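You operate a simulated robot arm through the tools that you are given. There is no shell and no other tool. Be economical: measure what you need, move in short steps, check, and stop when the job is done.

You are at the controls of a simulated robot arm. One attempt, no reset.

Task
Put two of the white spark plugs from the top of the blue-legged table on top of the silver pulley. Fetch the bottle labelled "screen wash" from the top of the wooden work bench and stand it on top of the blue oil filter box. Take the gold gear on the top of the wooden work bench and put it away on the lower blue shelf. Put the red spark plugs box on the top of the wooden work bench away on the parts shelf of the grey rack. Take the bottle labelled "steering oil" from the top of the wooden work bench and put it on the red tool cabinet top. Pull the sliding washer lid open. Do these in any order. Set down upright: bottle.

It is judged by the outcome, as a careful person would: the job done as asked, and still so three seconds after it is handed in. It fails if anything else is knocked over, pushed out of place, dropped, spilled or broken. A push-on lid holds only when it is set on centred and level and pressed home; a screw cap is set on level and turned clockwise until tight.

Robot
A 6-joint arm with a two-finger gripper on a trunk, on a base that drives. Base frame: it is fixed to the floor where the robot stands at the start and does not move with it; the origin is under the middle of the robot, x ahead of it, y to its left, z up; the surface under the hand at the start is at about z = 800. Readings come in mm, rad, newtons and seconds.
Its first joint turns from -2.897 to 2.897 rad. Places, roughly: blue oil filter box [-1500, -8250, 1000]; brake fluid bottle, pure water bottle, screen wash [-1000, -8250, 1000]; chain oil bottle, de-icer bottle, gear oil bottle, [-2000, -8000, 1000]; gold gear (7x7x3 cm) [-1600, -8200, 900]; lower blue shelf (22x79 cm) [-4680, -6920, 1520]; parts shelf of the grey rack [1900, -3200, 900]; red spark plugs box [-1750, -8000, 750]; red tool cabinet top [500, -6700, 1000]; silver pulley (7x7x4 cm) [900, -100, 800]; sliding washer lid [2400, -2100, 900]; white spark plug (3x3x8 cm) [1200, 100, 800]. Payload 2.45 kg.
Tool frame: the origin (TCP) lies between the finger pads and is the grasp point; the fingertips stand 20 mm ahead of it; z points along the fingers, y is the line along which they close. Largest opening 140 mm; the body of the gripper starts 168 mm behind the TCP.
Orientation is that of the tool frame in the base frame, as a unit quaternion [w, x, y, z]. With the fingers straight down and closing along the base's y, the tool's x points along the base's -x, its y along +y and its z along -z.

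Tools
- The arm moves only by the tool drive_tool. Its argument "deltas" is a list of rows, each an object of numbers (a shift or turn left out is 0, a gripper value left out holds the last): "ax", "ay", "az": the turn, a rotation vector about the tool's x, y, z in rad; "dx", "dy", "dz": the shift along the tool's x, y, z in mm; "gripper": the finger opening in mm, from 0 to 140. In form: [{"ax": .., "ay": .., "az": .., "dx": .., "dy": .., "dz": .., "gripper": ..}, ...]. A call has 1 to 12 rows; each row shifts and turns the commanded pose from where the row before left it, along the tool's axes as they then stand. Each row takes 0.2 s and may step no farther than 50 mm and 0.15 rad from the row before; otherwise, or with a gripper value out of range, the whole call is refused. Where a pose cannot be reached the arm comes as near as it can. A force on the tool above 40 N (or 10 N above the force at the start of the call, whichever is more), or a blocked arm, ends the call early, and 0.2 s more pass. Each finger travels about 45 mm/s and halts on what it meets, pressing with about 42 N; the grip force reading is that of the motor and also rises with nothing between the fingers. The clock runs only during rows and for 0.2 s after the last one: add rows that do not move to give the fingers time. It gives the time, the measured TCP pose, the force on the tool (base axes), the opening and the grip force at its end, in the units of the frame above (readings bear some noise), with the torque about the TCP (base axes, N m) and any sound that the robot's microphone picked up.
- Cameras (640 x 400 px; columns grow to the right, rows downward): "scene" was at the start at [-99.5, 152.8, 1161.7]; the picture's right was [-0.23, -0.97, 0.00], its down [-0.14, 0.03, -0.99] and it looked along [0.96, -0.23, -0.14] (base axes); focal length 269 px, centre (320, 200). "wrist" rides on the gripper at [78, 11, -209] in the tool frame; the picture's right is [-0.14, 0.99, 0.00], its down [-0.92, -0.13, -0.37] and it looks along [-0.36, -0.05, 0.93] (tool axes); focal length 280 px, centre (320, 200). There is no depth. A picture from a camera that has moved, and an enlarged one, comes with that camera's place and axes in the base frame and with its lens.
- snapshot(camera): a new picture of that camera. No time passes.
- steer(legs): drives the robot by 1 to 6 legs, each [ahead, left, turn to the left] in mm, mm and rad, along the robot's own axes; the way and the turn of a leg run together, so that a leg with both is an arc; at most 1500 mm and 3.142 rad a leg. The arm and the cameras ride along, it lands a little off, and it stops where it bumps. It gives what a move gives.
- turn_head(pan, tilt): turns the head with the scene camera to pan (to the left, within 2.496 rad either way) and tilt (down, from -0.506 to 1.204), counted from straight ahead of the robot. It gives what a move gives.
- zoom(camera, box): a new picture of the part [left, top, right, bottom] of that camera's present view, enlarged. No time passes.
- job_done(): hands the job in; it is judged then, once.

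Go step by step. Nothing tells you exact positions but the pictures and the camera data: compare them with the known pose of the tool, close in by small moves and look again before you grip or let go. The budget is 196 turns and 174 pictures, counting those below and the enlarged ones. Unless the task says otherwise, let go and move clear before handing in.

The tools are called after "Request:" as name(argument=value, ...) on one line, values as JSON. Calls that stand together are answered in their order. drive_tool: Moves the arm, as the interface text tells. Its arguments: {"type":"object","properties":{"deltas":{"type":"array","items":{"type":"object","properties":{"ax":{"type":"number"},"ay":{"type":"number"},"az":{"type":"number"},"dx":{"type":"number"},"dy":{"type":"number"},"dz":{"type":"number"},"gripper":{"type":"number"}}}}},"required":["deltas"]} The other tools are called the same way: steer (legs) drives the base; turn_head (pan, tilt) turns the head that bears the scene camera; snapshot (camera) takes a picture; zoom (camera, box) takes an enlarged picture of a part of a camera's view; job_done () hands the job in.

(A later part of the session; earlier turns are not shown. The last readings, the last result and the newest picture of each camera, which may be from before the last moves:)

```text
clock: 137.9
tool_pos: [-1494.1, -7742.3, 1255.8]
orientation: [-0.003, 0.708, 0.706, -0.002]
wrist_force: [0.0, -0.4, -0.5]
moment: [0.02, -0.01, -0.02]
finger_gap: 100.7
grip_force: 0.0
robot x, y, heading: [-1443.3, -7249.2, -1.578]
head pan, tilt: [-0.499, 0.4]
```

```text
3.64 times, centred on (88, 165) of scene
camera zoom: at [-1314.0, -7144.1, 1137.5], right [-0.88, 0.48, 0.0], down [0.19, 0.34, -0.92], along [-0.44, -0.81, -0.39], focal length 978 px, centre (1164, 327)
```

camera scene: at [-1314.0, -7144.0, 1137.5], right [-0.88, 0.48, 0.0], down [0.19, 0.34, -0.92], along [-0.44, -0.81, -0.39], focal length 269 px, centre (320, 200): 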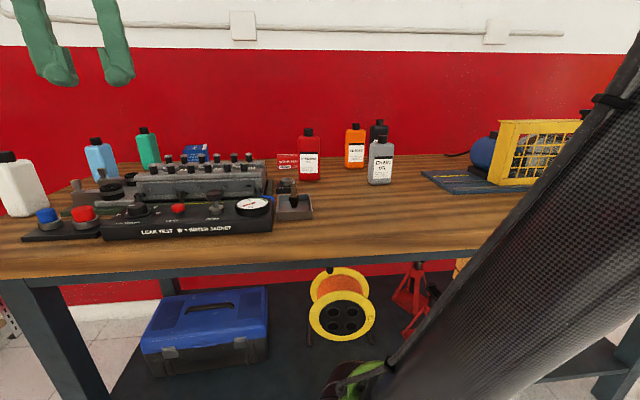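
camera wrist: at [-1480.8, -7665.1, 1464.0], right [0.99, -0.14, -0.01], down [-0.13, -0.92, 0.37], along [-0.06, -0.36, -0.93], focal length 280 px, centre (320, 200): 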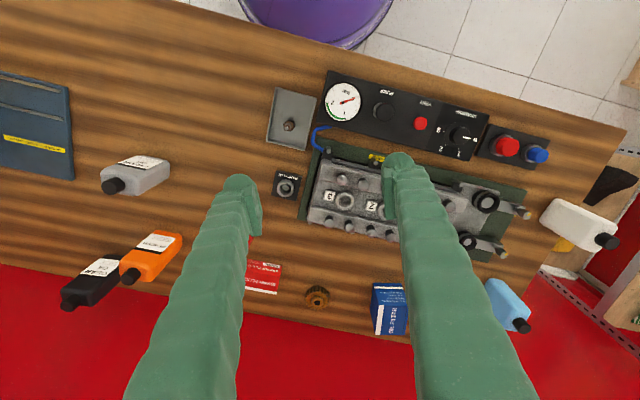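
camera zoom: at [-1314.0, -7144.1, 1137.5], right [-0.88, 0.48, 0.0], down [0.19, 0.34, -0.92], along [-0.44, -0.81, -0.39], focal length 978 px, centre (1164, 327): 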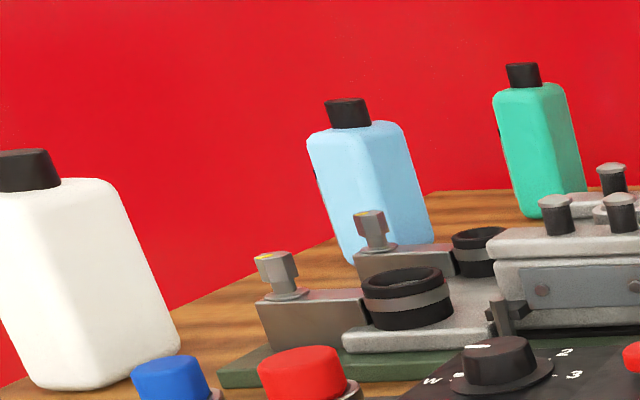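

The labels probably face +x. I shift left to look at them from that side.

Request:
steer(legs=[[0, 750, 0]])

Request:
turn_head(pan=-0.5, tilt=0.25)

Request:
snapshot(camera="scene")

```text
clock: 142.0
tool_pos: [-744.4, -7746.5, 1256.6]
orientation: [-0.003, 0.709, 0.705, -0.001]
wrist_force: [0.0, -0.2, 0.3]
moment: [0.01, 0.0, -0.01]
finger_gap: 140.0
grip_force: 0.0
robot x, y, heading: [-695.0, -7253.2, -1.576]
head pan, tilt: [-0.499, 0.4]
```

```text
clock: 142.7
tool_pos: [-744.1, -7744.5, 1256.1]
orientation: [-0.002, 0.71, 0.704, -0.001]
wrist_force: [0.0, -0.9, -0.2]
moment: [-0.03, -0.02, -0.01]
finger_gap: 140.1
grip_force: 0.0
robot x, y, heading: [-695.1, -7254.6, -1.575]
head pan, tilt: [-0.499, 0.25]
```

```text
92 pictures are left
camera scene: at [-562.9, -7147.4, 1151.4], right [-0.88, 0.48, 0.0], down [0.12, 0.22, -0.97], along [-0.47, -0.85, -0.25], focal length 269 px, centre (320, 200)
```

scene: 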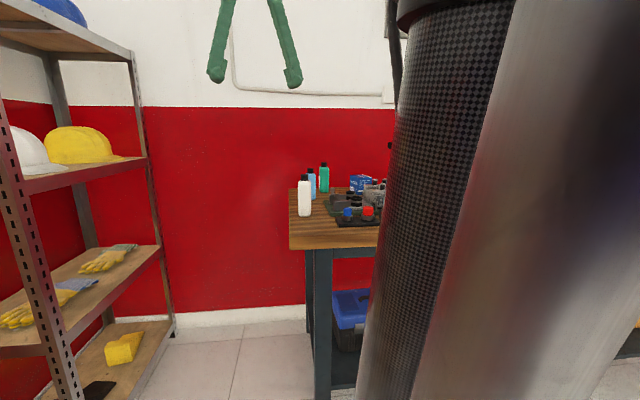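

Request:
zoom(camera="scene", box=[284, 150, 380, 230])

```text
5.00 times, centred on (332, 190) of scene
camera zoom: at [-562.9, -7147.4, 1151.4], right [-0.88, 0.48, 0.0], down [0.12, 0.22, -0.97], along [-0.47, -0.85, -0.25], focal length 1344 px, centre (260, 250)
```

zoom: 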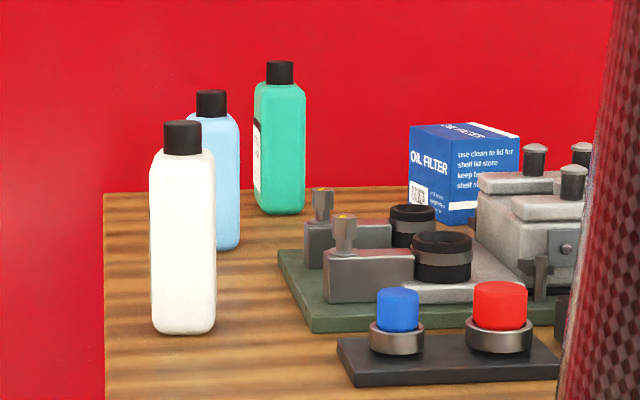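

Labels face away toward the wall and end. I turn the wrist to view them from the bench's end.

Request:
drive_tool(deltas=[{"az": 0.143}, {"az": 0.143}, {"az": 0.143}, {"az": 0.143}, {"az": 0.143}, {"az": 0.143}, {"az": 0.143}, {"az": 0.143}, {"az": 0.143}, {"az": 0.143}, {"az": 0.143}, {}])

Request:
drive_tool(deltas=[{"dy": 45, "gripper": 60}, {"dy": 45}, {"dy": 45}, {"dy": 45}, {"dy": 45}, {"dy": 45}, {"dy": 40}, {"ay": -0.14}, {"ay": -0.14}, {"ay": -0.14}, {"ay": -0.14}, {}])

Request:
snapshot(camera="wrist")

```text
clock: 145.3
tool_pos: [-745.3, -7743.1, 1254.8]
orientation: [0.0, 1.0, -0.005, -0.003]
wrist_force: [-0.2, 0.1, 0.2]
moment: [-0.04, -0.02, -0.02]
finger_gap: 139.9
grip_force: 0.0
robot x, y, heading: [-693.0, -7251.7, -1.576]
head pan, tilt: [-0.499, 0.25]
```

```text
clock: 147.9
tool_pos: [-747.8, -8054.1, 1256.0]
orientation: [-0.001, 0.96, -0.003, -0.281]
wrist_force: [-0.3, 0.1, 0.2]
moment: [-0.01, 0.0, -0.03]
finger_gap: 60.2
grip_force: 0.1
robot x, y, heading: [-694.5, -7252.4, -1.575]
head pan, tilt: [-0.499, 0.25]
```

```text
90 pictures are left
camera wrist: at [-569.8, -8067.1, 1389.4], right [-0.13, -0.99, 0.07], down [-0.58, 0.13, 0.81], along [-0.81, 0.06, -0.59], focal length 280 px, centre (320, 200)
```

wrist: 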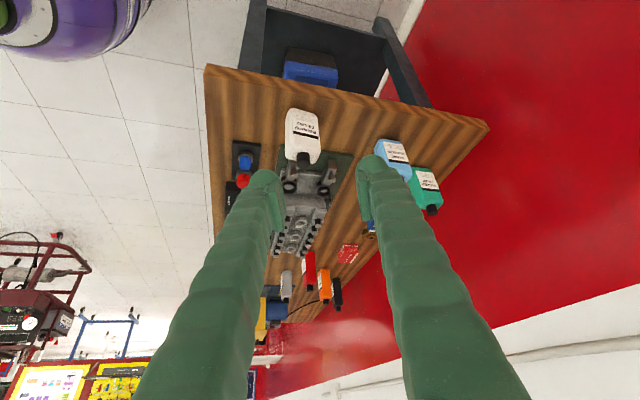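

Labels are now visible. I zoom in on them.

Request:
zoom(camera="wrist", box=[270, 100, 366, 160])

Request:
zoom(camera="wrist", box=[360, 130, 456, 220])

```text
6.67 times, centred on (318, 130) of wrist
camera zoom: at [-569.8, -8067.1, 1389.4], right [-0.13, -0.99, 0.07], down [-0.58, 0.13, 0.81], along [-0.81, 0.06, -0.59], focal length 1869 px, centre (333, 667)
```

zoom: 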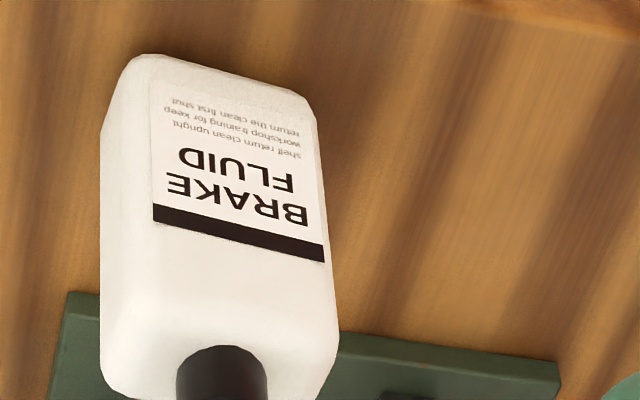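

```text
4.44 times, centred on (408, 175) of wrist
camera zoom: at [-569.8, -8067.1, 1389.4], right [-0.13, -0.99, 0.07], down [-0.58, 0.13, 0.81], along [-0.81, 0.06, -0.59], focal length 1246 px, centre (-71, 311)
```

zoom: 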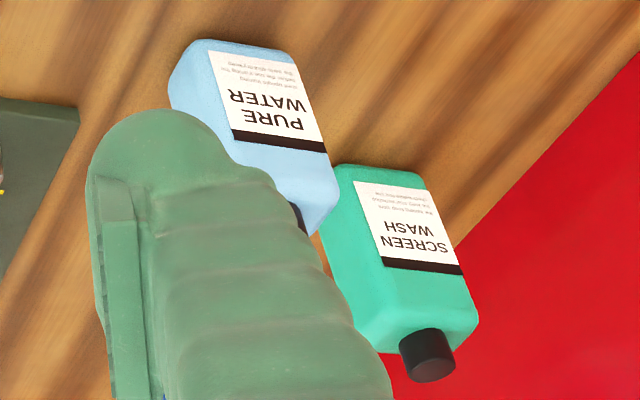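

The green bottle is SCREEN WASH, near (-1240,-8335). The bench is rotated about 0.4 rad, so I restore the wrist, retract, and park square to the bench.

Request:
drive_tool(deltas=[{"ay": 0.14}, {"ay": 0.14}, {"ay": 0.14}, {"ay": 0.14}, {"dy": -48}, {"dy": -48}, {"dy": -48}, {"dy": -48}, {"dy": -48}, {"dy": -48}, {"dy": -48}, {"dy": -40}])

Request:
drive_tool(deltas=[{"az": -0.143}, {"az": -0.143}, {"az": -0.143}, {"az": -0.143}, {"az": -0.143}, {"az": -0.143}, {"az": -0.143}, {"az": -0.143}, {"az": -0.143}, {"az": -0.143}, {"az": -0.143}, {}])

Request:
steer(legs=[[200, -270, -0.39]])

Request:
snapshot(camera="wrist")

```text
clock: 150.5
tool_pos: [-744.4, -7678.5, 1253.4]
orientation: [-0.002, 1.0, -0.005, -0.002]
wrist_force: [-0.3, -0.2, 0.0]
moment: [0.11, -0.01, 0.02]
finger_gap: 60.2
grip_force: 0.0
robot x, y, heading: [-698.1, -7251.3, -1.572]
head pan, tilt: [-0.499, 0.25]
```

```text
clock: 153.1
tool_pos: [-744.5, -7678.1, 1256.5]
orientation: [-0.002, 0.71, 0.704, -0.001]
wrist_force: [-0.2, 0.7, -0.2]
moment: [-0.02, 0.02, 0.01]
finger_gap: 60.4
grip_force: 0.1
robot x, y, heading: [-695.2, -7252.9, -1.576]
head pan, tilt: [-0.499, 0.25]
```

```text
clock: 155.3
tool_pos: [-1206.7, -7768.4, 1256.6]
orientation: [-0.003, 0.833, 0.554, -0.001]
wrist_force: [0.1, -0.8, 0.7]
moment: [0.0, 0.05, -0.02]
finger_gap: 60.0
grip_force: 0.2
robot x, y, heading: [-1000.0, -7392.3, -1.966]
head pan, tilt: [-0.499, 0.25]
```

```text
87 pictures are left
camera wrist: at [-1165.1, -7701.7, 1464.4], right [0.86, -0.51, -0.01], down [-0.47, -0.8, 0.37], along [-0.19, -0.31, -0.93], focal length 280 px, centre (320, 200)
```

wrist: 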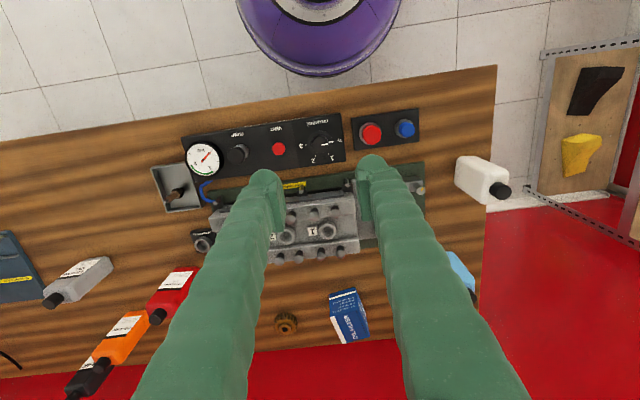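

Request:
steer(legs=[[75, 60, 0]])

Request:
drive_tool(deltas=[{"dx": -48}, {"dx": -48}, {"dx": -48}, {"dx": -48}, {"dx": -30}, {"dz": 30}, {}])

Request:
snapshot(camera="wrist")

```text
clock: 156.4
tool_pos: [-1179.1, -7862.1, 1255.4]
orientation: [-0.002, 0.832, 0.554, -0.001]
wrist_force: [0.7, -0.3, -1.2]
moment: [-0.01, 0.0, 0.0]
finger_gap: 60.3
grip_force: 0.1
robot x, y, heading: [-973.0, -7490.1, -1.967]
head pan, tilt: [-0.499, 0.25]
```

```text
clock: 158.0
tool_pos: [-1266.1, -8067.5, 1225.5]
orientation: [-0.003, 0.832, 0.554, -0.001]
wrist_force: [0.8, 0.0, 0.0]
moment: [0.0, -0.03, -0.02]
finger_gap: 59.9
grip_force: 0.0
robot x, y, heading: [-970.7, -7489.5, -1.965]
head pan, tilt: [-0.499, 0.25]
```

```text
86 pictures are left
camera wrist: at [-1224.6, -7999.9, 1434.2], right [0.86, -0.51, -0.01], down [-0.47, -0.8, 0.37], along [-0.19, -0.31, -0.93], focal length 280 px, centre (320, 200)
```

wrist: 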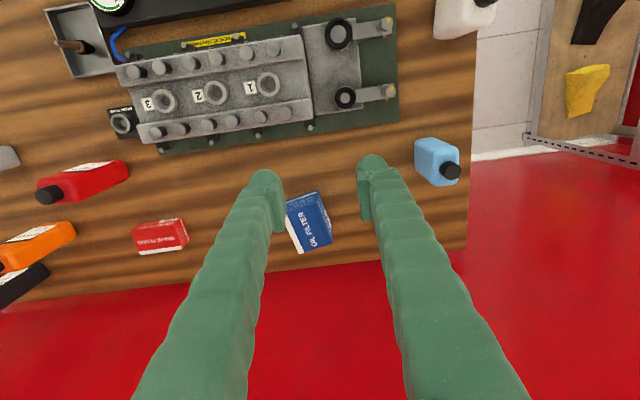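

Request:
drive_tool(deltas=[{"dy": 48, "gripper": 120}, {"dy": 48}, {"dy": 44}, {}, {}])

Request:
snapshot(camera="wrist")

```text
clock: 159.2
tool_pos: [-1135.6, -8121.0, 1224.9]
orientation: [-0.003, 0.832, 0.554, -0.001]
wrist_force: [0.6, 0.2, 0.2]
moment: [0.01, 0.06, -0.01]
finger_gap: 120.1
grip_force: 0.1
robot x, y, heading: [-974.3, -7489.8, -1.965]
head pan, tilt: [-0.499, 0.25]
```

```text
85 pictures are left
camera wrist: at [-1095.3, -8054.6, 1433.3], right [0.86, -0.51, -0.01], down [-0.47, -0.8, 0.37], along [-0.19, -0.31, -0.93], focal length 280 px, centre (320, 200)
```

wrist: 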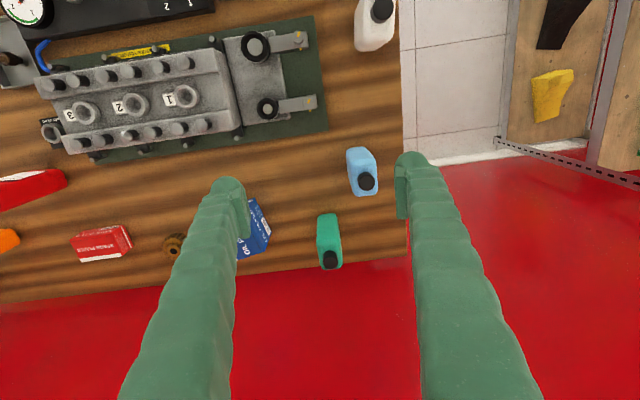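

The green bottle is near (-1235,-8326) with its cap top at z≈963, and its narrow side lies across the gripper. I move above it.

Request:
drive_tool(deltas=[{"dz": 48}, {"dz": 48}, {"dx": -45, "dy": -5, "gripper": 80}, {"dx": -45, "dy": -5}, {"dx": -45, "dy": -3}, {"dx": -45}, {}])

Request:
snapshot(camera="wrist")

```text
clock: 160.8
tool_pos: [-1219.0, -8281.6, 1129.1]
orientation: [-0.004, 0.832, 0.554, -0.002]
wrist_force: [-1.0, 0.8, -0.3]
moment: [-0.02, -0.01, -0.01]
finger_gap: 79.8
grip_force: 0.0
robot x, y, heading: [-968.5, -7486.2, -1.962]
head pan, tilt: [-0.499, 0.25]
```

```text
84 pictures are left
camera wrist: at [-1177.6, -8214.5, 1337.4], right [0.86, -0.51, -0.01], down [-0.47, -0.8, 0.37], along [-0.19, -0.31, -0.93], focal length 280 px, centre (320, 200)
```

wrist: 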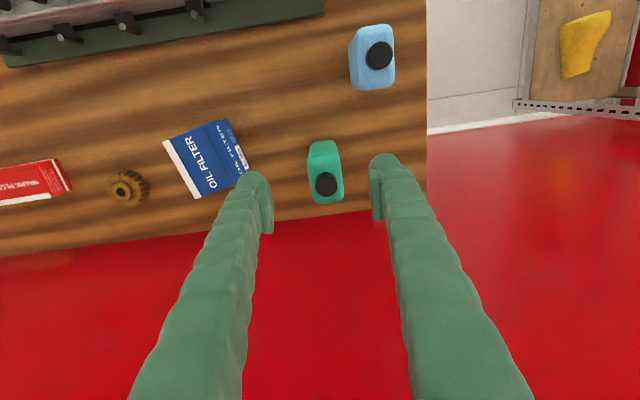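

Request:
drive_tool(deltas=[{"dx": -45, "dy": 1.4}, {"dz": 45}, {"dz": 45}, {"dz": 40}, {}])

Request:
snapshot(camera="wrist")

```text
clock: 162.0
tool_pos: [-1235.6, -8325.5, 996.3]
orientation: [-0.003, 0.832, 0.554, -0.001]
wrist_force: [0.0, 0.1, 0.2]
moment: [-0.02, 0.04, -0.04]
finger_gap: 79.8
grip_force: 0.0
robot x, y, heading: [-972.4, -7486.8, -1.96]
head pan, tilt: [-0.499, 0.25]
```

```text
83 pictures are left
camera wrist: at [-1194.5, -8258.6, 1205.4], right [0.86, -0.51, -0.01], down [-0.47, -0.8, 0.37], along [-0.19, -0.31, -0.93], focal length 280 px, centre (320, 200)
```

wrist: 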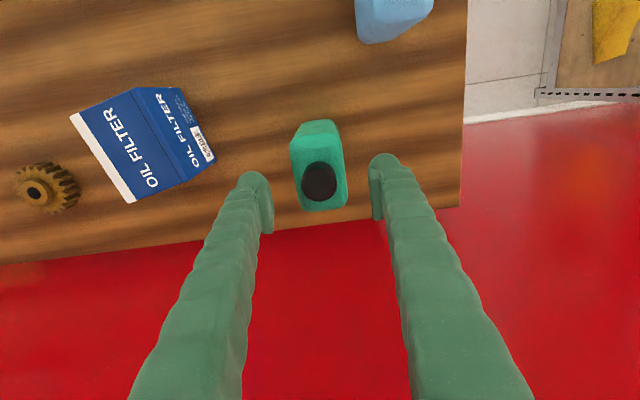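

Centred over the cap. I lower and grip the body.

Request:
drive_tool(deltas=[{"dz": 45}, {"dz": 43}, {}, {"gripper": 40}, {"gripper": 30}, {}, {}, {}])

Request:
snapshot(camera="wrist")

```text
clock: 163.8
tool_pos: [-1234.8, -8324.4, 910.0]
orientation: [-0.003, 0.832, 0.555, -0.001]
wrist_force: [0.8, 0.5, -0.4]
moment: [-0.1, -0.08, 0.06]
finger_gap: 45.5
grip_force: 41.8
robot x, y, heading: [-969.4, -7486.3, -1.964]
head pan, tilt: [-0.499, 0.25]
```

```text
82 pictures are left
camera wrist: at [-1193.5, -8256.4, 1117.8], right [0.86, -0.51, -0.01], down [-0.47, -0.8, 0.37], along [-0.19, -0.31, -0.93], focal length 280 px, centre (320, 200)
```

wrist: 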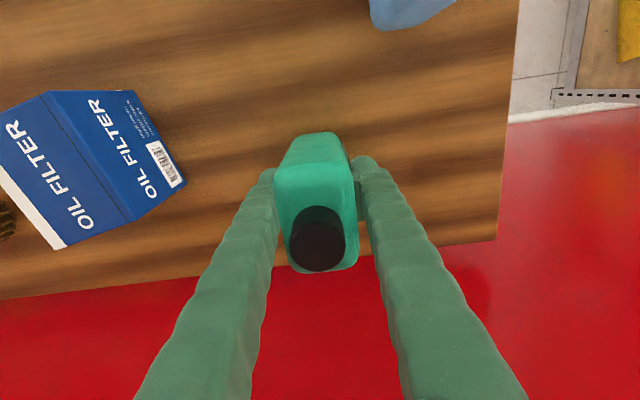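

Gripped. I lift and look at the box.

Request:
drive_tool(deltas=[{"dz": -20}, {"dz": -45}, {"dz": -45}, {"dz": -45}, {"dz": -25}, {"dx": 30, "dy": -30}, {"dx": 10, "dy": -45}, {"dx": 10}, {}])

Request:
snapshot(camera="wrist")

```text
clock: 165.8
tool_pos: [-1284.0, -8247.6, 1090.9]
orientation: [-0.003, 0.832, 0.554, -0.001]
wrist_force: [-0.1, -0.1, -3.9]
moment: [-0.04, 0.0, 0.03]
finger_gap: 45.3
grip_force: 41.7
robot x, y, heading: [-972.1, -7489.8, -1.962]
head pan, tilt: [-0.499, 0.25]
```

```text
81 pictures are left
camera wrist: at [-1243.0, -8181.2, 1299.3], right [0.86, -0.51, -0.01], down [-0.47, -0.8, 0.37], along [-0.19, -0.31, -0.93], focal length 280 px, centre (320, 200)
```

wrist: 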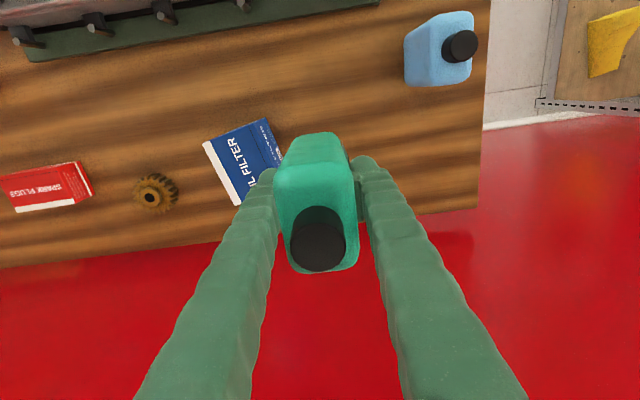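

Box top is at z≈925, centre (-1390,-8208). I move the bottle over it and lower.

Request:
drive_tool(deltas=[{"dy": -40}, {"dy": -40}, {"dy": -33}, {"dz": 30}, {"dz": 25}, {}])

Request:
snapshot(camera="wrist")

Request:
turn_head(pan=-0.2, tilt=0.25)

Request:
snapshot(camera="scene")

```text
clock: 167.2
tool_pos: [-1389.8, -8205.0, 1034.9]
orientation: [-0.003, 0.832, 0.554, 0.0]
wrist_force: [0.0, 0.1, -4.4]
moment: [-0.04, 0.03, 0.0]
finger_gap: 45.4
grip_force: 41.8
robot x, y, heading: [-973.9, -7486.2, -1.963]
head pan, tilt: [-0.499, 0.25]
```

```text
80 pictures are left
camera wrist: at [-1347.8, -8138.9, 1243.7], right [0.86, -0.51, -0.01], down [-0.47, -0.8, 0.37], along [-0.19, -0.31, -0.93], focal length 280 px, centre (320, 200)
```

wrist: 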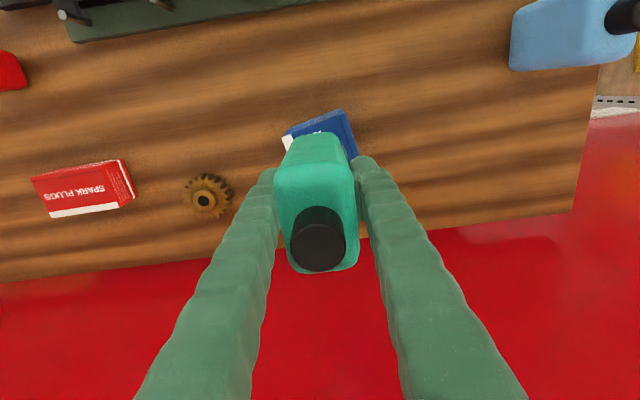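

```text
clock: 168.0
tool_pos: [-1389.3, -8205.8, 1034.4]
orientation: [-0.003, 0.833, 0.554, -0.002]
wrist_force: [0.3, 0.3, -3.5]
moment: [-0.04, 0.01, 0.04]
finger_gap: 45.5
grip_force: 42.1
robot x, y, heading: [-972.9, -7491.0, -1.964]
head pan, tilt: [-0.201, 0.25]
```

```text
79 pictures are left
camera scene: at [-790.6, -7458.4, 1151.5], right [-0.83, 0.56, 0.0], down [0.14, 0.2, -0.97], along [-0.54, -0.8, -0.25], focal length 269 px, centre (320, 200)
```

scene: 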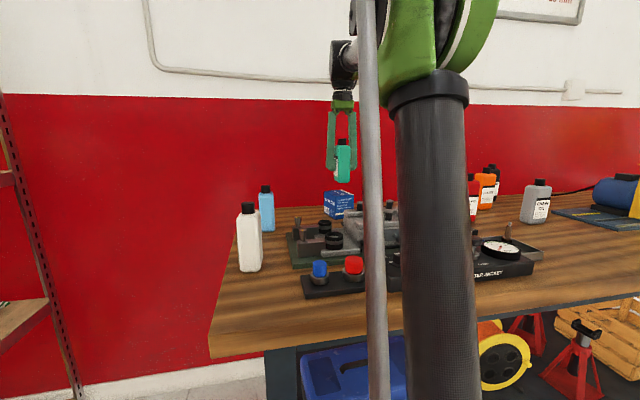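

Request:
drive_tool(deltas=[{"dy": 5, "dz": 5}, {"dz": 3}, {}])

Request:
zoom(camera="scene", box=[304, 150, 384, 230])

```text
clock: 168.8
tool_pos: [-1385.1, -8206.2, 1027.5]
orientation: [-0.002, 0.832, 0.554, 0.0]
wrist_force: [-0.7, -0.2, -3.6]
moment: [0.0, -0.01, 0.02]
finger_gap: 45.4
grip_force: 42.3
robot x, y, heading: [-970.8, -7487.2, -1.965]
head pan, tilt: [-0.201, 0.25]
```

```text
5.00 times, centred on (344, 190) of scene
camera zoom: at [-790.5, -7458.5, 1151.5], right [-0.83, 0.56, 0.0], down [0.14, 0.2, -0.97], along [-0.54, -0.8, -0.25], focal length 1344 px, centre (200, 250)
```

zoom: 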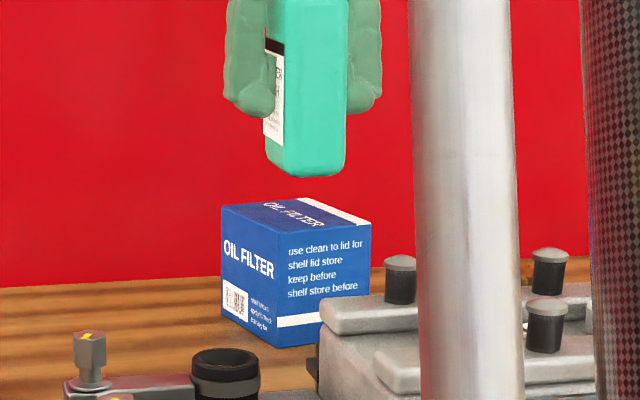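

Request:
drive_tool(deltas=[{"dy": 5, "dz": 10}, {"dz": 10}, {"dz": 5}, {}])

Request:
zoom(camera="scene", box=[304, 150, 384, 230])

Request:
zoom(camera="wrist", box=[240, 80, 400, 180])

```text
clock: 169.8
tool_pos: [-1380.6, -8207.7, 1003.3]
orientation: [-0.002, 0.832, 0.554, -0.001]
wrist_force: [-0.9, 0.3, -3.4]
moment: [-0.01, 0.02, 0.0]
finger_gap: 45.4
grip_force: 41.5
robot x, y, heading: [-971.7, -7488.4, -1.959]
head pan, tilt: [-0.201, 0.25]
```

```text
5.00 times, centred on (344, 190) of scene
camera zoom: at [-790.5, -7458.5, 1151.5], right [-0.83, 0.56, 0.0], down [0.14, 0.2, -0.97], along [-0.54, -0.8, -0.25], focal length 1344 px, centre (200, 250)
```

zoom: 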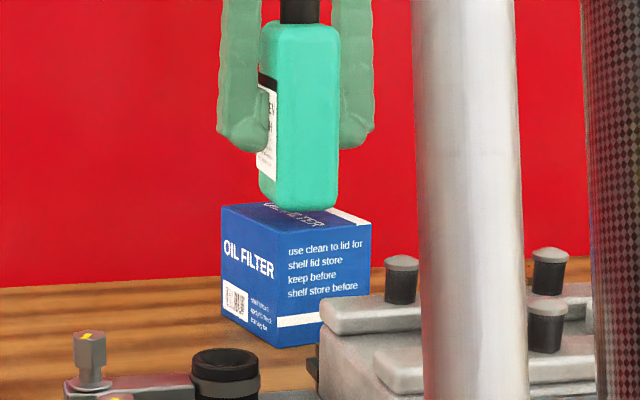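

```text
4.00 times, centred on (320, 130) of wrist
camera zoom: at [-1338.9, -8141.7, 1211.8], right [0.86, -0.51, -0.01], down [-0.47, -0.8, 0.37], along [-0.19, -0.31, -0.93], focal length 1122 px, centre (320, 480)
```

zoom: 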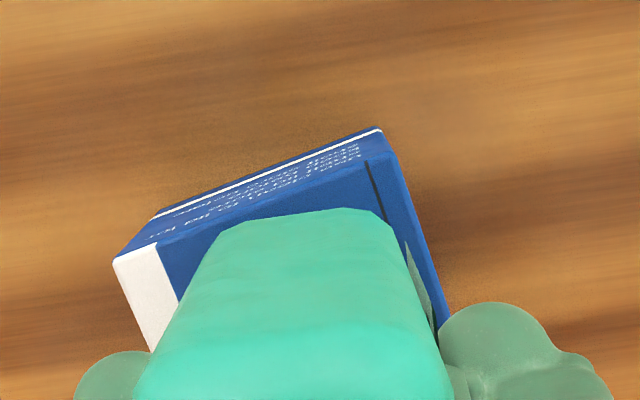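

Request:
drive_tool(deltas=[{"dy": -3, "dz": 4}, {"dz": 3}, {"dz": 2}, {"dz": 1}, {"dz": 1}, {}])

Request:
zoom(camera="scene", box=[304, 150, 384, 230])

```text
clock: 171.2
tool_pos: [-1382.5, -8206.9, 994.2]
orientation: [-0.002, 0.832, 0.555, -0.002]
wrist_force: [-7.5, -8.1, 34.2]
moment: [-0.23, -0.39, -0.1]
finger_gap: 45.5
grip_force: 41.7
robot x, y, heading: [-972.9, -7487.6, -1.962]
head pan, tilt: [-0.201, 0.25]
```

```text
5.00 times, centred on (344, 190) of scene
camera zoom: at [-790.2, -7457.8, 1151.4], right [-0.83, 0.56, 0.0], down [0.14, 0.2, -0.97], along [-0.54, -0.8, -0.25], focal length 1344 px, centre (200, 250)
```

zoom: 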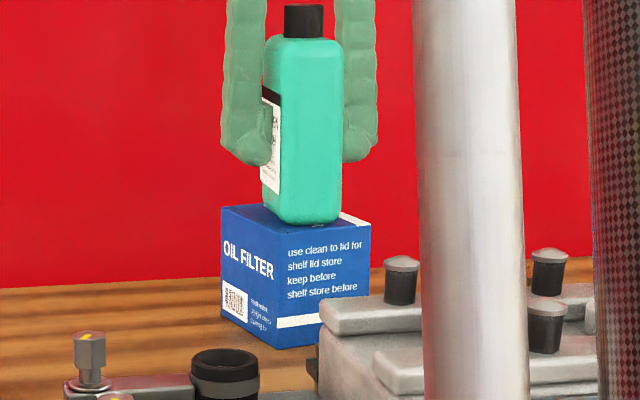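

Contact made. I relieve the pressure and release.

Request:
drive_tool(deltas=[{"dz": -1.5}, {"dz": -0.5}, {"gripper": 50}, {"gripper": 70}, {}, {}, {"dz": -25}, {"dz": -45}, {"dz": -45}, {"dz": -45}, {}])

Request:
snapshot(camera="scene")

Request:
snapshot(camera="wrist")

```text
clock: 173.6
tool_pos: [-1381.3, -8207.4, 1153.5]
orientation: [-0.004, 0.833, 0.554, -0.001]
wrist_force: [0.3, 0.2, -0.3]
moment: [-0.03, 0.04, 0.01]
finger_gap: 70.2
grip_force: 0.0
robot x, y, heading: [-969.8, -7489.3, -1.962]
head pan, tilt: [-0.201, 0.25]
```

```text
74 pictures are left
camera scene: at [-790.4, -7458.4, 1151.5], right [-0.83, 0.56, 0.0], down [0.14, 0.2, -0.97], along [-0.54, -0.8, -0.25], focal length 269 px, centre (320, 200)
```

scene: 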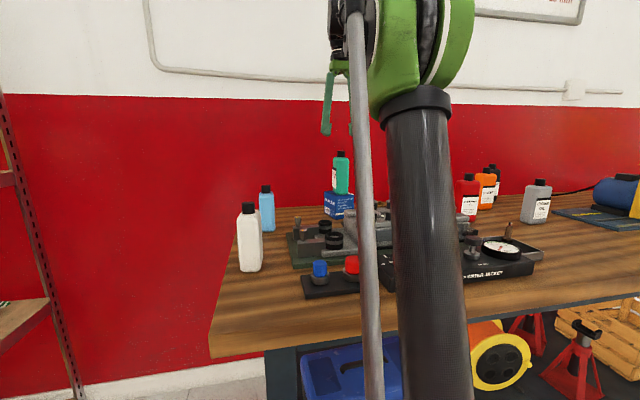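

```text
73 pictures are left
camera wrist: at [-1339.6, -8140.7, 1362.3], right [0.86, -0.51, -0.01], down [-0.47, -0.8, 0.37], along [-0.19, -0.31, -0.93], focal length 280 px, centre (320, 200)
```

wrist: 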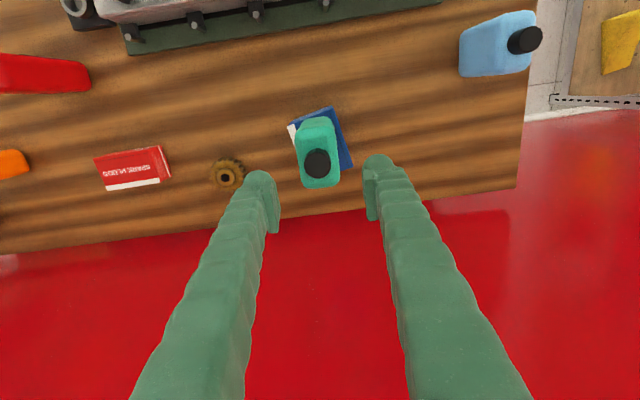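

The screen wash stands on the blue box. Next is the gold gear near (-1573,-8180), so I move above it.

Request:
drive_tool(deltas=[{"dy": -47, "gripper": 100}, {"dy": -47}, {"dy": -47}, {"dy": -46}, {"dz": 45}, {"dz": 45}, {}])

Request:
snapshot(camera="wrist")

```text
clock: 175.2
tool_pos: [-1554.7, -8135.0, 1064.7]
orientation: [-0.003, 0.832, 0.554, -0.001]
wrist_force: [0.2, -0.3, 0.4]
moment: [0.01, -0.02, -0.01]
finger_gap: 100.1
grip_force: 0.0
robot x, y, heading: [-973.0, -7490.0, -1.96]
head pan, tilt: [-0.201, 0.25]
```

```text
72 pictures are left
camera wrist: at [-1514.0, -8067.9, 1273.5], right [0.86, -0.51, -0.01], down [-0.47, -0.8, 0.37], along [-0.19, -0.31, -0.93], focal length 280 px, centre (320, 200)
```

wrist: 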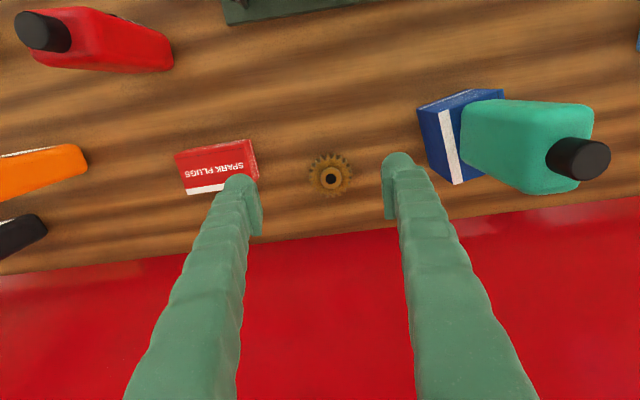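

Request:
drive_tool(deltas=[{"dx": -44.4, "dy": 7.7}, {"dz": 45}, {"dz": 45}, {"dz": 45}, {"dz": 40}, {}])

Request:
snapshot(camera="wrist")

```text
clock: 176.6
tool_pos: [-1567.1, -8179.0, 889.6]
orientation: [-0.002, 0.832, 0.554, -0.001]
wrist_force: [0.0, -0.5, 0.0]
moment: [0.02, -0.01, 0.02]
finger_gap: 100.1
grip_force: 0.1
robot x, y, heading: [-973.8, -7488.0, -1.959]
head pan, tilt: [-0.201, 0.25]
```

```text
71 pictures are left
camera wrist: at [-1524.9, -8112.9, 1099.3], right [0.86, -0.51, -0.01], down [-0.47, -0.8, 0.37], along [-0.19, -0.31, -0.93], focal length 280 px, centre (320, 200)
```

wrist: 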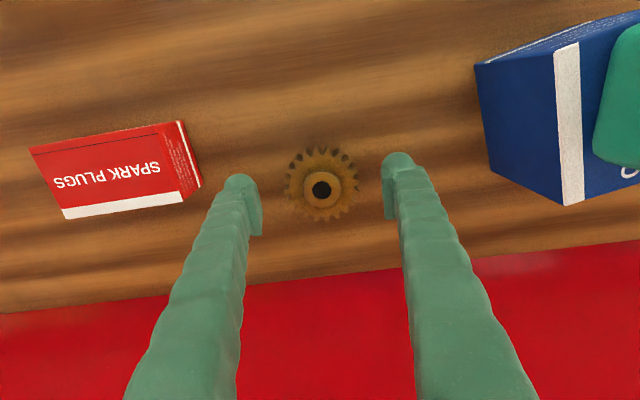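

Request:
drive_tool(deltas=[{"dz": 15}, {"dz": 8}, {"dz": 4}, {}, {}])

Request:
zoom(camera="wrist", box=[220, 120, 420, 245])

```text
clock: 177.5
tool_pos: [-1567.7, -8177.7, 865.9]
orientation: [-0.002, 0.832, 0.554, -0.002]
wrist_force: [0.1, 2.3, 14.5]
moment: [-0.27, -0.81, 0.27]
finger_gap: 100.8
grip_force: 0.5
robot x, y, heading: [-974.1, -7487.9, -1.962]
head pan, tilt: [-0.201, 0.25]
stopped in row 4: the force on the tool passed its limit at 44 N (the readings are from after the stop); the commanded pose is now the measured one
```

```text
3.20 times, centred on (320, 182) of wrist
camera zoom: at [-1525.4, -8110.8, 1074.6], right [0.86, -0.51, -0.01], down [-0.47, -0.8, 0.37], along [-0.19, -0.32, -0.93], focal length 897 px, centre (320, 256)
```

zoom: 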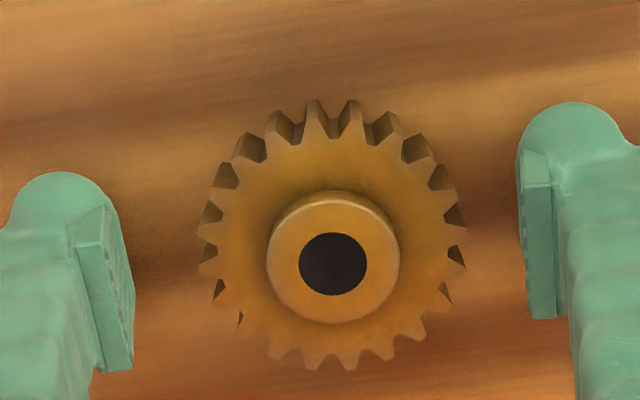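

The fingertips touched the bench, so its top is at z≈846. I raise 4 mm and close.

Request:
drive_tool(deltas=[{"dz": -4}, {"gripper": 80}, {"gripper": 55}, {}, {}, {}, {"dz": -20}, {"dz": -45}, {"dz": -45}, {"dz": -45}, {"dz": -45}, {}])

Request:
snapshot(camera="wrist")

```text
clock: 180.1
tool_pos: [-1567.3, -8179.1, 1070.1]
orientation: [-0.003, 0.833, 0.554, -0.001]
wrist_force: [-0.7, 0.3, -3.8]
moment: [-0.03, -0.01, 0.01]
finger_gap: 64.4
grip_force: 42.0
robot x, y, heading: [-971.5, -7489.6, -1.967]
head pan, tilt: [-0.201, 0.25]
```

```text
69 pictures are left
camera wrist: at [-1524.1, -8111.8, 1279.1], right [0.86, -0.51, -0.01], down [-0.47, -0.8, 0.37], along [-0.19, -0.32, -0.93], focal length 280 px, centre (320, 200)
```

wrist: 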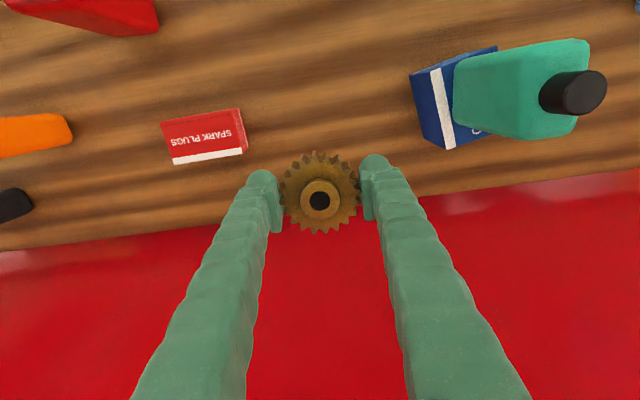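

Gear held. I retract and raise, then drive toward the blue shelves.

Request:
drive_tool(deltas=[{"dz": -45}, {"dz": -45}, {"dx": 48}, {"dx": 48}, {"dx": 48}, {"dx": 48}, {"dx": 48}, {"dx": 48}, {"dx": 48}, {"dx": 48}, {"dx": 48}, {"dx": 20}])

Request:
steer(legs=[[-500, 0, 0], [0, 0, -0.7]])

Request:
turn_head(pan=-0.6, tilt=0.1)

Request:
snapshot(camera="scene")

```text
clock: 182.7
tool_pos: [-1403.5, -7769.1, 1162.5]
orientation: [-0.002, 0.833, 0.554, -0.002]
wrist_force: [0.1, 0.4, -3.4]
moment: [0.01, -0.03, 0.01]
finger_gap: 64.7
grip_force: 41.8
robot x, y, heading: [-977.0, -7488.6, -1.965]
head pan, tilt: [-0.201, 0.25]
```

```text
clock: 187.5
tool_pos: [-1289.1, -6967.9, 1162.4]
orientation: [-0.002, 0.973, 0.23, -0.003]
wrist_force: [1.7, 0.2, -3.4]
moment: [-0.03, -0.02, -0.02]
finger_gap: 64.5
grip_force: 41.7
robot x, y, heading: [-783.2, -7033.9, -2.678]
head pan, tilt: [-0.201, 0.25]
```

```text
clock: 188.3
tool_pos: [-1287.8, -6966.8, 1161.7]
orientation: [-0.002, 0.973, 0.23, -0.001]
wrist_force: [-0.1, -0.4, -4.0]
moment: [0.0, 0.0, 0.02]
finger_gap: 64.5
grip_force: 41.8
robot x, y, heading: [-786.9, -7033.1, -2.673]
head pan, tilt: [-0.6, 0.099]
```

```text
68 pictures are left
camera scene: at [-627.3, -7092.7, 1165.4], right [0.13, 0.99, 0.0], down [0.1, -0.01, -0.99], along [-0.99, 0.13, -0.1], focal length 269 px, centre (320, 200)
```

scene: 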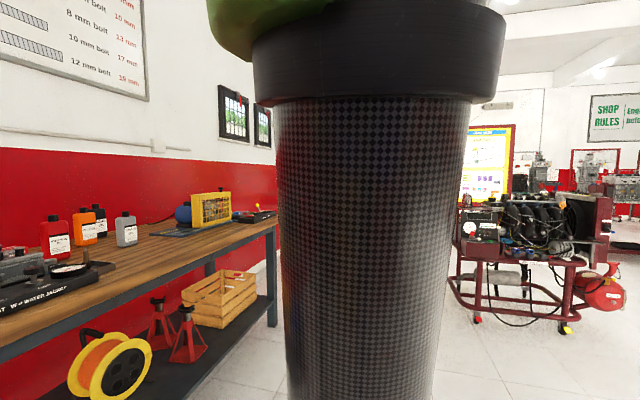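

The shelf is further along the same wall as the bench. I drive parallel to the wall.

Request:
steer(legs=[[0, 0, -0.87], [1400, 0, 0], [1400, 0, 0], [400, 0, 0]])

Request:
turn_head(pan=0.5, tilt=0.0)

Request:
snapshot(camera="scene")

```text
clock: 206.0
tool_pos: [-4022.6, -5480.1, 1161.2]
orientation: [-0.003, 0.984, -0.181, -0.001]
wrist_force: [0.4, 0.1, -4.2]
moment: [0.05, -0.02, 0.01]
finger_gap: 64.4
grip_force: 41.7
robot x, y, heading: [-3729.9, -5897.2, 2.787]
head pan, tilt: [-0.6, 0.099]
```

```text
clock: 207.4
tool_pos: [-4023.7, -5479.0, 1162.9]
orientation: [-0.002, 0.984, -0.18, 0.0]
wrist_force: [0.8, -0.3, -3.2]
moment: [-0.05, 0.04, -0.04]
finger_gap: 64.4
grip_force: 42.2
robot x, y, heading: [-3730.2, -5893.6, 2.783]
head pan, tilt: [0.499, 0.0]
```

```text
67 pictures are left
camera scene: at [-3690.7, -6079.1, 1171.3], right [0.53, 0.84, 0.0], down [0.03, -0.02, -1.0], along [-0.84, 0.53, -0.04], focal length 269 px, centre (320, 200)
```

scene: 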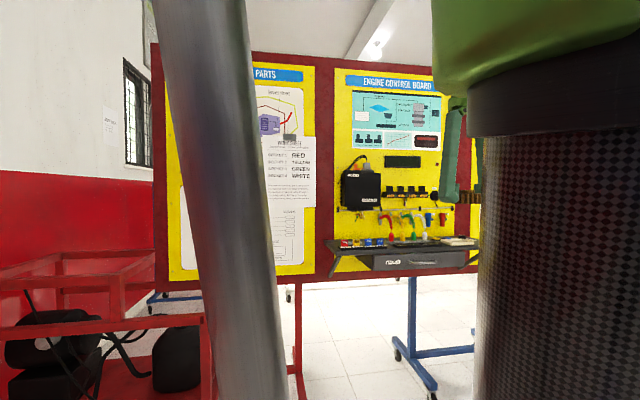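

The camera direction disagrees with the head reading, so I take another picture.

Request:
turn_head(pan=0.9, tilt=-0.05)

Request:
snapshot(camera="scene")

```text
clock: 208.2
tool_pos: [-4023.2, -5480.9, 1162.3]
orientation: [-0.003, 0.984, -0.18, -0.001]
wrist_force: [0.8, -0.3, -4.2]
moment: [0.02, -0.02, -0.01]
finger_gap: 64.6
grip_force: 41.8
robot x, y, heading: [-3729.7, -5893.5, 2.786]
head pan, tilt: [0.901, -0.051]
```

```text
66 pictures are left
camera scene: at [-3690.3, -6082.3, 1178.4], right [0.51, 0.86, 0.0], down [-0.04, 0.02, -1.0], along [-0.86, 0.51, 0.04], focal length 269 px, centre (320, 200)
```

scene: 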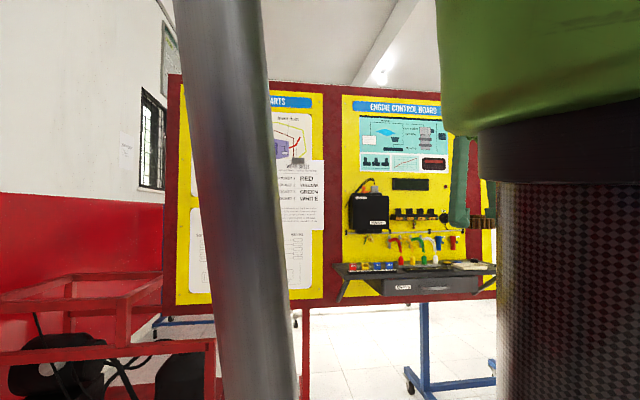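

The head is blocked by the arm's tube, so I turn the robot toward the wall instead.

Request:
steer(legs=[[0, 0, 1.1]])

Request:
turn_head(pan=-0.1, tilt=0.0)

Request:
snapshot(camera="scene")

```text
clock: 211.4
tool_pos: [-4233.3, -5965.9, 1162.6]
orientation: [-0.003, 0.934, 0.359, -0.001]
wrist_force: [-0.2, -0.4, -5.1]
moment: [0.03, -0.01, 0.01]
finger_gap: 64.7
grip_force: 42.1
robot x, y, heading: [-3731.5, -5895.8, -2.403]
head pan, tilt: [0.901, -0.051]
```

```text
clock: 212.7
tool_pos: [-4234.6, -5966.7, 1161.7]
orientation: [-0.002, 0.934, 0.359, -0.002]
wrist_force: [-0.2, 0.5, -4.2]
moment: [0.0, 0.0, 0.0]
finger_gap: 64.2
grip_force: 41.9
robot x, y, heading: [-3728.2, -5899.3, -2.404]
head pan, tilt: [-0.099, 0.0]
```

```text
65 pictures are left
camera scene: at [-3543.7, -5949.2, 1182.5], right [-0.57, 0.82, 0.0], down [-0.07, -0.05, -1.0], along [-0.82, -0.57, 0.09], focal length 269 px, centre (320, 200)
```

scene: 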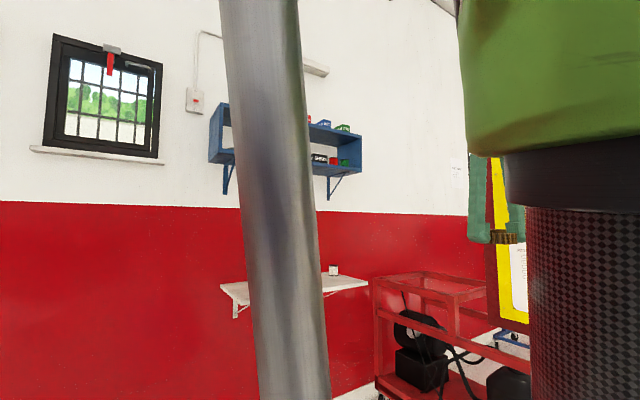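

Request:
zoom(camera="scene", box=[190, 80, 382, 200])

```text
3.33 times, centred on (286, 140) of scene
camera zoom: at [-3543.7, -5949.2, 1182.5], right [-0.57, 0.82, 0.0], down [-0.07, -0.05, -1.0], along [-0.82, -0.57, 0.09], focal length 896 px, centre (433, 400)
```

zoom: 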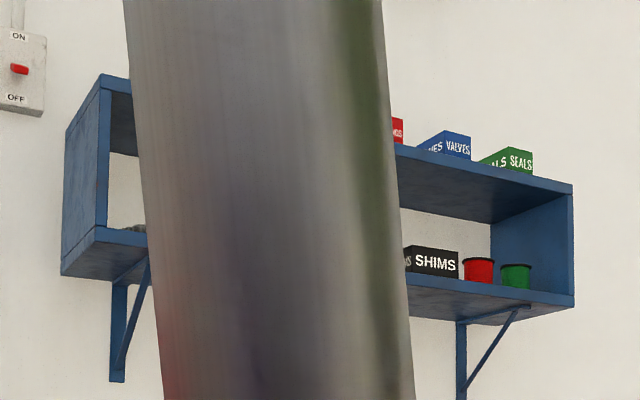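

The lower blue shelf is at z≈1497, with about 165 mm of clearance below the upper one; its front middle is near (-4580,-6775). I square up to it and look for a free spot.

Request:
steer(legs=[[0, 0, 0.44], [200, -440, 0]])

Request:
turn_head(pan=-0.25, tilt=-0.3)

Request:
snapshot(camera="scene")

```text
clock: 216.8
tool_pos: [-4636.1, -6196.3, 1161.9]
orientation: [-0.002, 0.832, 0.554, -0.002]
wrist_force: [-0.3, -0.5, -4.3]
moment: [0.0, -0.02, 0.01]
finger_gap: 64.5
grip_force: 42.2
robot x, y, heading: [-4212.8, -5921.2, -1.969]
head pan, tilt: [-0.099, 0.0]
```

```text
clock: 217.6
tool_pos: [-4635.5, -6195.2, 1162.4]
orientation: [-0.001, 0.832, 0.554, -0.002]
wrist_force: [-0.1, 0.1, -3.9]
moment: [0.03, 0.03, 0.01]
finger_gap: 64.8
grip_force: 42.1
robot x, y, heading: [-4212.1, -5918.2, -1.962]
head pan, tilt: [-0.25, -0.3]
```

```text
63 pictures are left
camera scene: at [-4023.0, -5873.9, 1199.9], right [-0.8, 0.6, 0.0], down [-0.18, -0.24, -0.96], along [-0.57, -0.76, 0.29], focal length 269 px, centre (320, 200)
```

scene: 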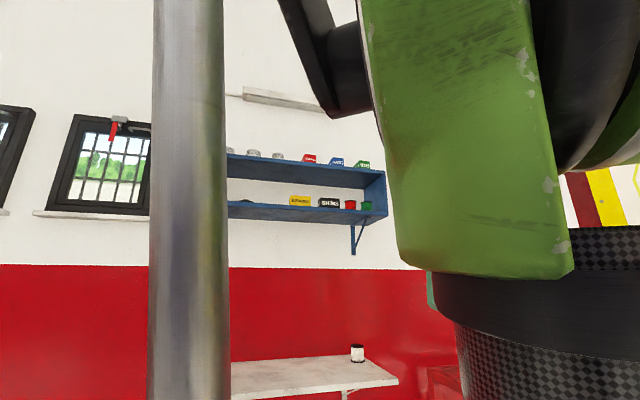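

Request:
zoom(camera="scene", box=[220, 140, 396, 250])

```text
3.64 times, centred on (308, 195) of scene
camera zoom: at [-4023.0, -5873.9, 1199.9], right [-0.8, 0.6, 0.0], down [-0.18, -0.24, -0.96], along [-0.57, -0.76, 0.29], focal length 978 px, centre (364, 218)
```

zoom: 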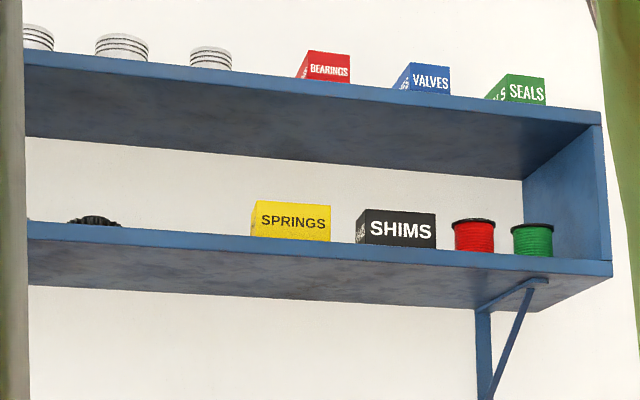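

There is a free gap on the lower shelf between the black gear and SPRINGS, with its front at about (-4498,-6844). I centre the arm and tilt the tool forward.

Request:
drive_tool(deltas=[{"dy": 47}, {"dy": 47}, {"dy": 47}, {"dy": 47}, {"dy": 47}, {"dy": 47}, {"ay": -0.14}, {"ay": -0.14}, {"ay": -0.14}, {"ay": -0.14}, {"ay": -0.14}, {"ay": -0.14}])

Request:
drive_tool(deltas=[{"ay": -0.14}, {"dz": -27, "dx": -40}, {"dz": -27, "dx": -40}, {"dz": -27, "dx": -40}, {"dz": -27, "dx": -40}, {"dz": -27, "dx": -40}, {"dz": -27, "dx": -40}, {"dz": -27, "dx": -40}, {"dz": -27, "dx": -40}, {}])

```text
clock: 220.2
tool_pos: [-4375.5, -6304.9, 1160.2]
orientation: [0.224, 0.759, 0.506, -0.342]
wrist_force: [-0.7, 0.2, -3.7]
moment: [0.05, -0.01, 0.01]
finger_gap: 64.2
grip_force: 42.2
robot x, y, heading: [-4207.2, -5920.9, -1.97]
head pan, tilt: [-0.25, -0.3]
```

```text
clock: 222.4
tool_pos: [-4373.9, -6304.4, 1548.6]
orientation: [0.259, 0.734, 0.49, -0.394]
wrist_force: [0.0, -0.6, -5.0]
moment: [0.03, -0.04, -0.01]
finger_gap: 64.4
grip_force: 41.5
robot x, y, heading: [-4211.7, -5918.7, -1.97]
head pan, tilt: [-0.25, -0.3]
```

The reach is fine. I drive to the shelf and look.

Request:
steer(legs=[[390, 94, 0]])

Request:
snapshot(camera="wrist")

Request:
turn_head(pan=-0.1, tilt=-0.4)

Request:
snapshot(camera="scene")

```text
clock: 224.9
tool_pos: [-4445.9, -6700.4, 1548.6]
orientation: [0.258, 0.735, 0.486, -0.396]
wrist_force: [-0.4, 0.3, -4.2]
moment: [0.01, -0.04, -0.01]
finger_gap: 64.5
grip_force: 41.8
robot x, y, heading: [-4278.1, -6314.2, -1.976]
head pan, tilt: [-0.25, -0.3]
```

```text
61 pictures are left
camera wrist: at [-4349.6, -6505.9, 1598.4], right [0.88, -0.46, 0.11], down [-0.19, -0.14, 0.97], along [-0.43, -0.88, -0.21], focal length 280 px, centre (320, 200)
```

wrist: 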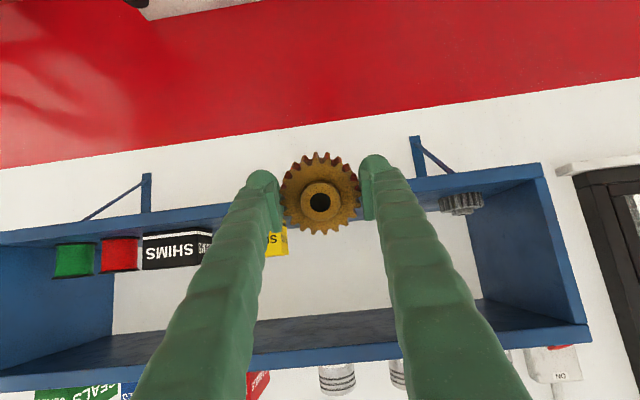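

```text
clock: 225.6
tool_pos: [-4446.4, -6700.9, 1547.8]
orientation: [0.257, 0.736, 0.486, -0.395]
wrist_force: [0.3, 0.0, -4.5]
moment: [0.02, 0.02, 0.01]
finger_gap: 64.4
grip_force: 42.0
robot x, y, heading: [-4277.5, -6319.7, -1.969]
head pan, tilt: [-0.099, -0.4]
```

```text
60 pictures are left
camera scene: at [-4077.7, -6274.0, 1207.5], right [-0.88, 0.48, 0.0], down [-0.19, -0.34, -0.92], along [-0.44, -0.81, 0.39], focal length 269 px, centre (320, 200)
```

scene: 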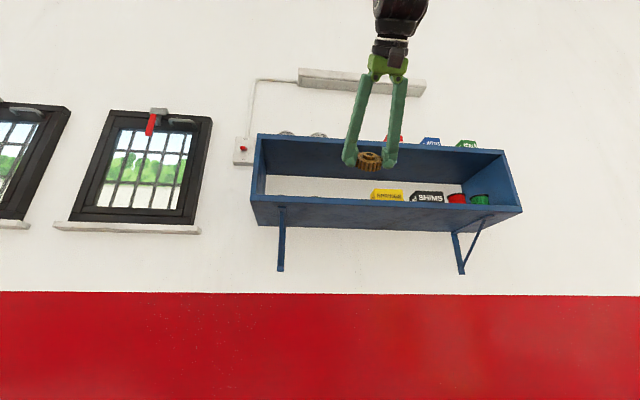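

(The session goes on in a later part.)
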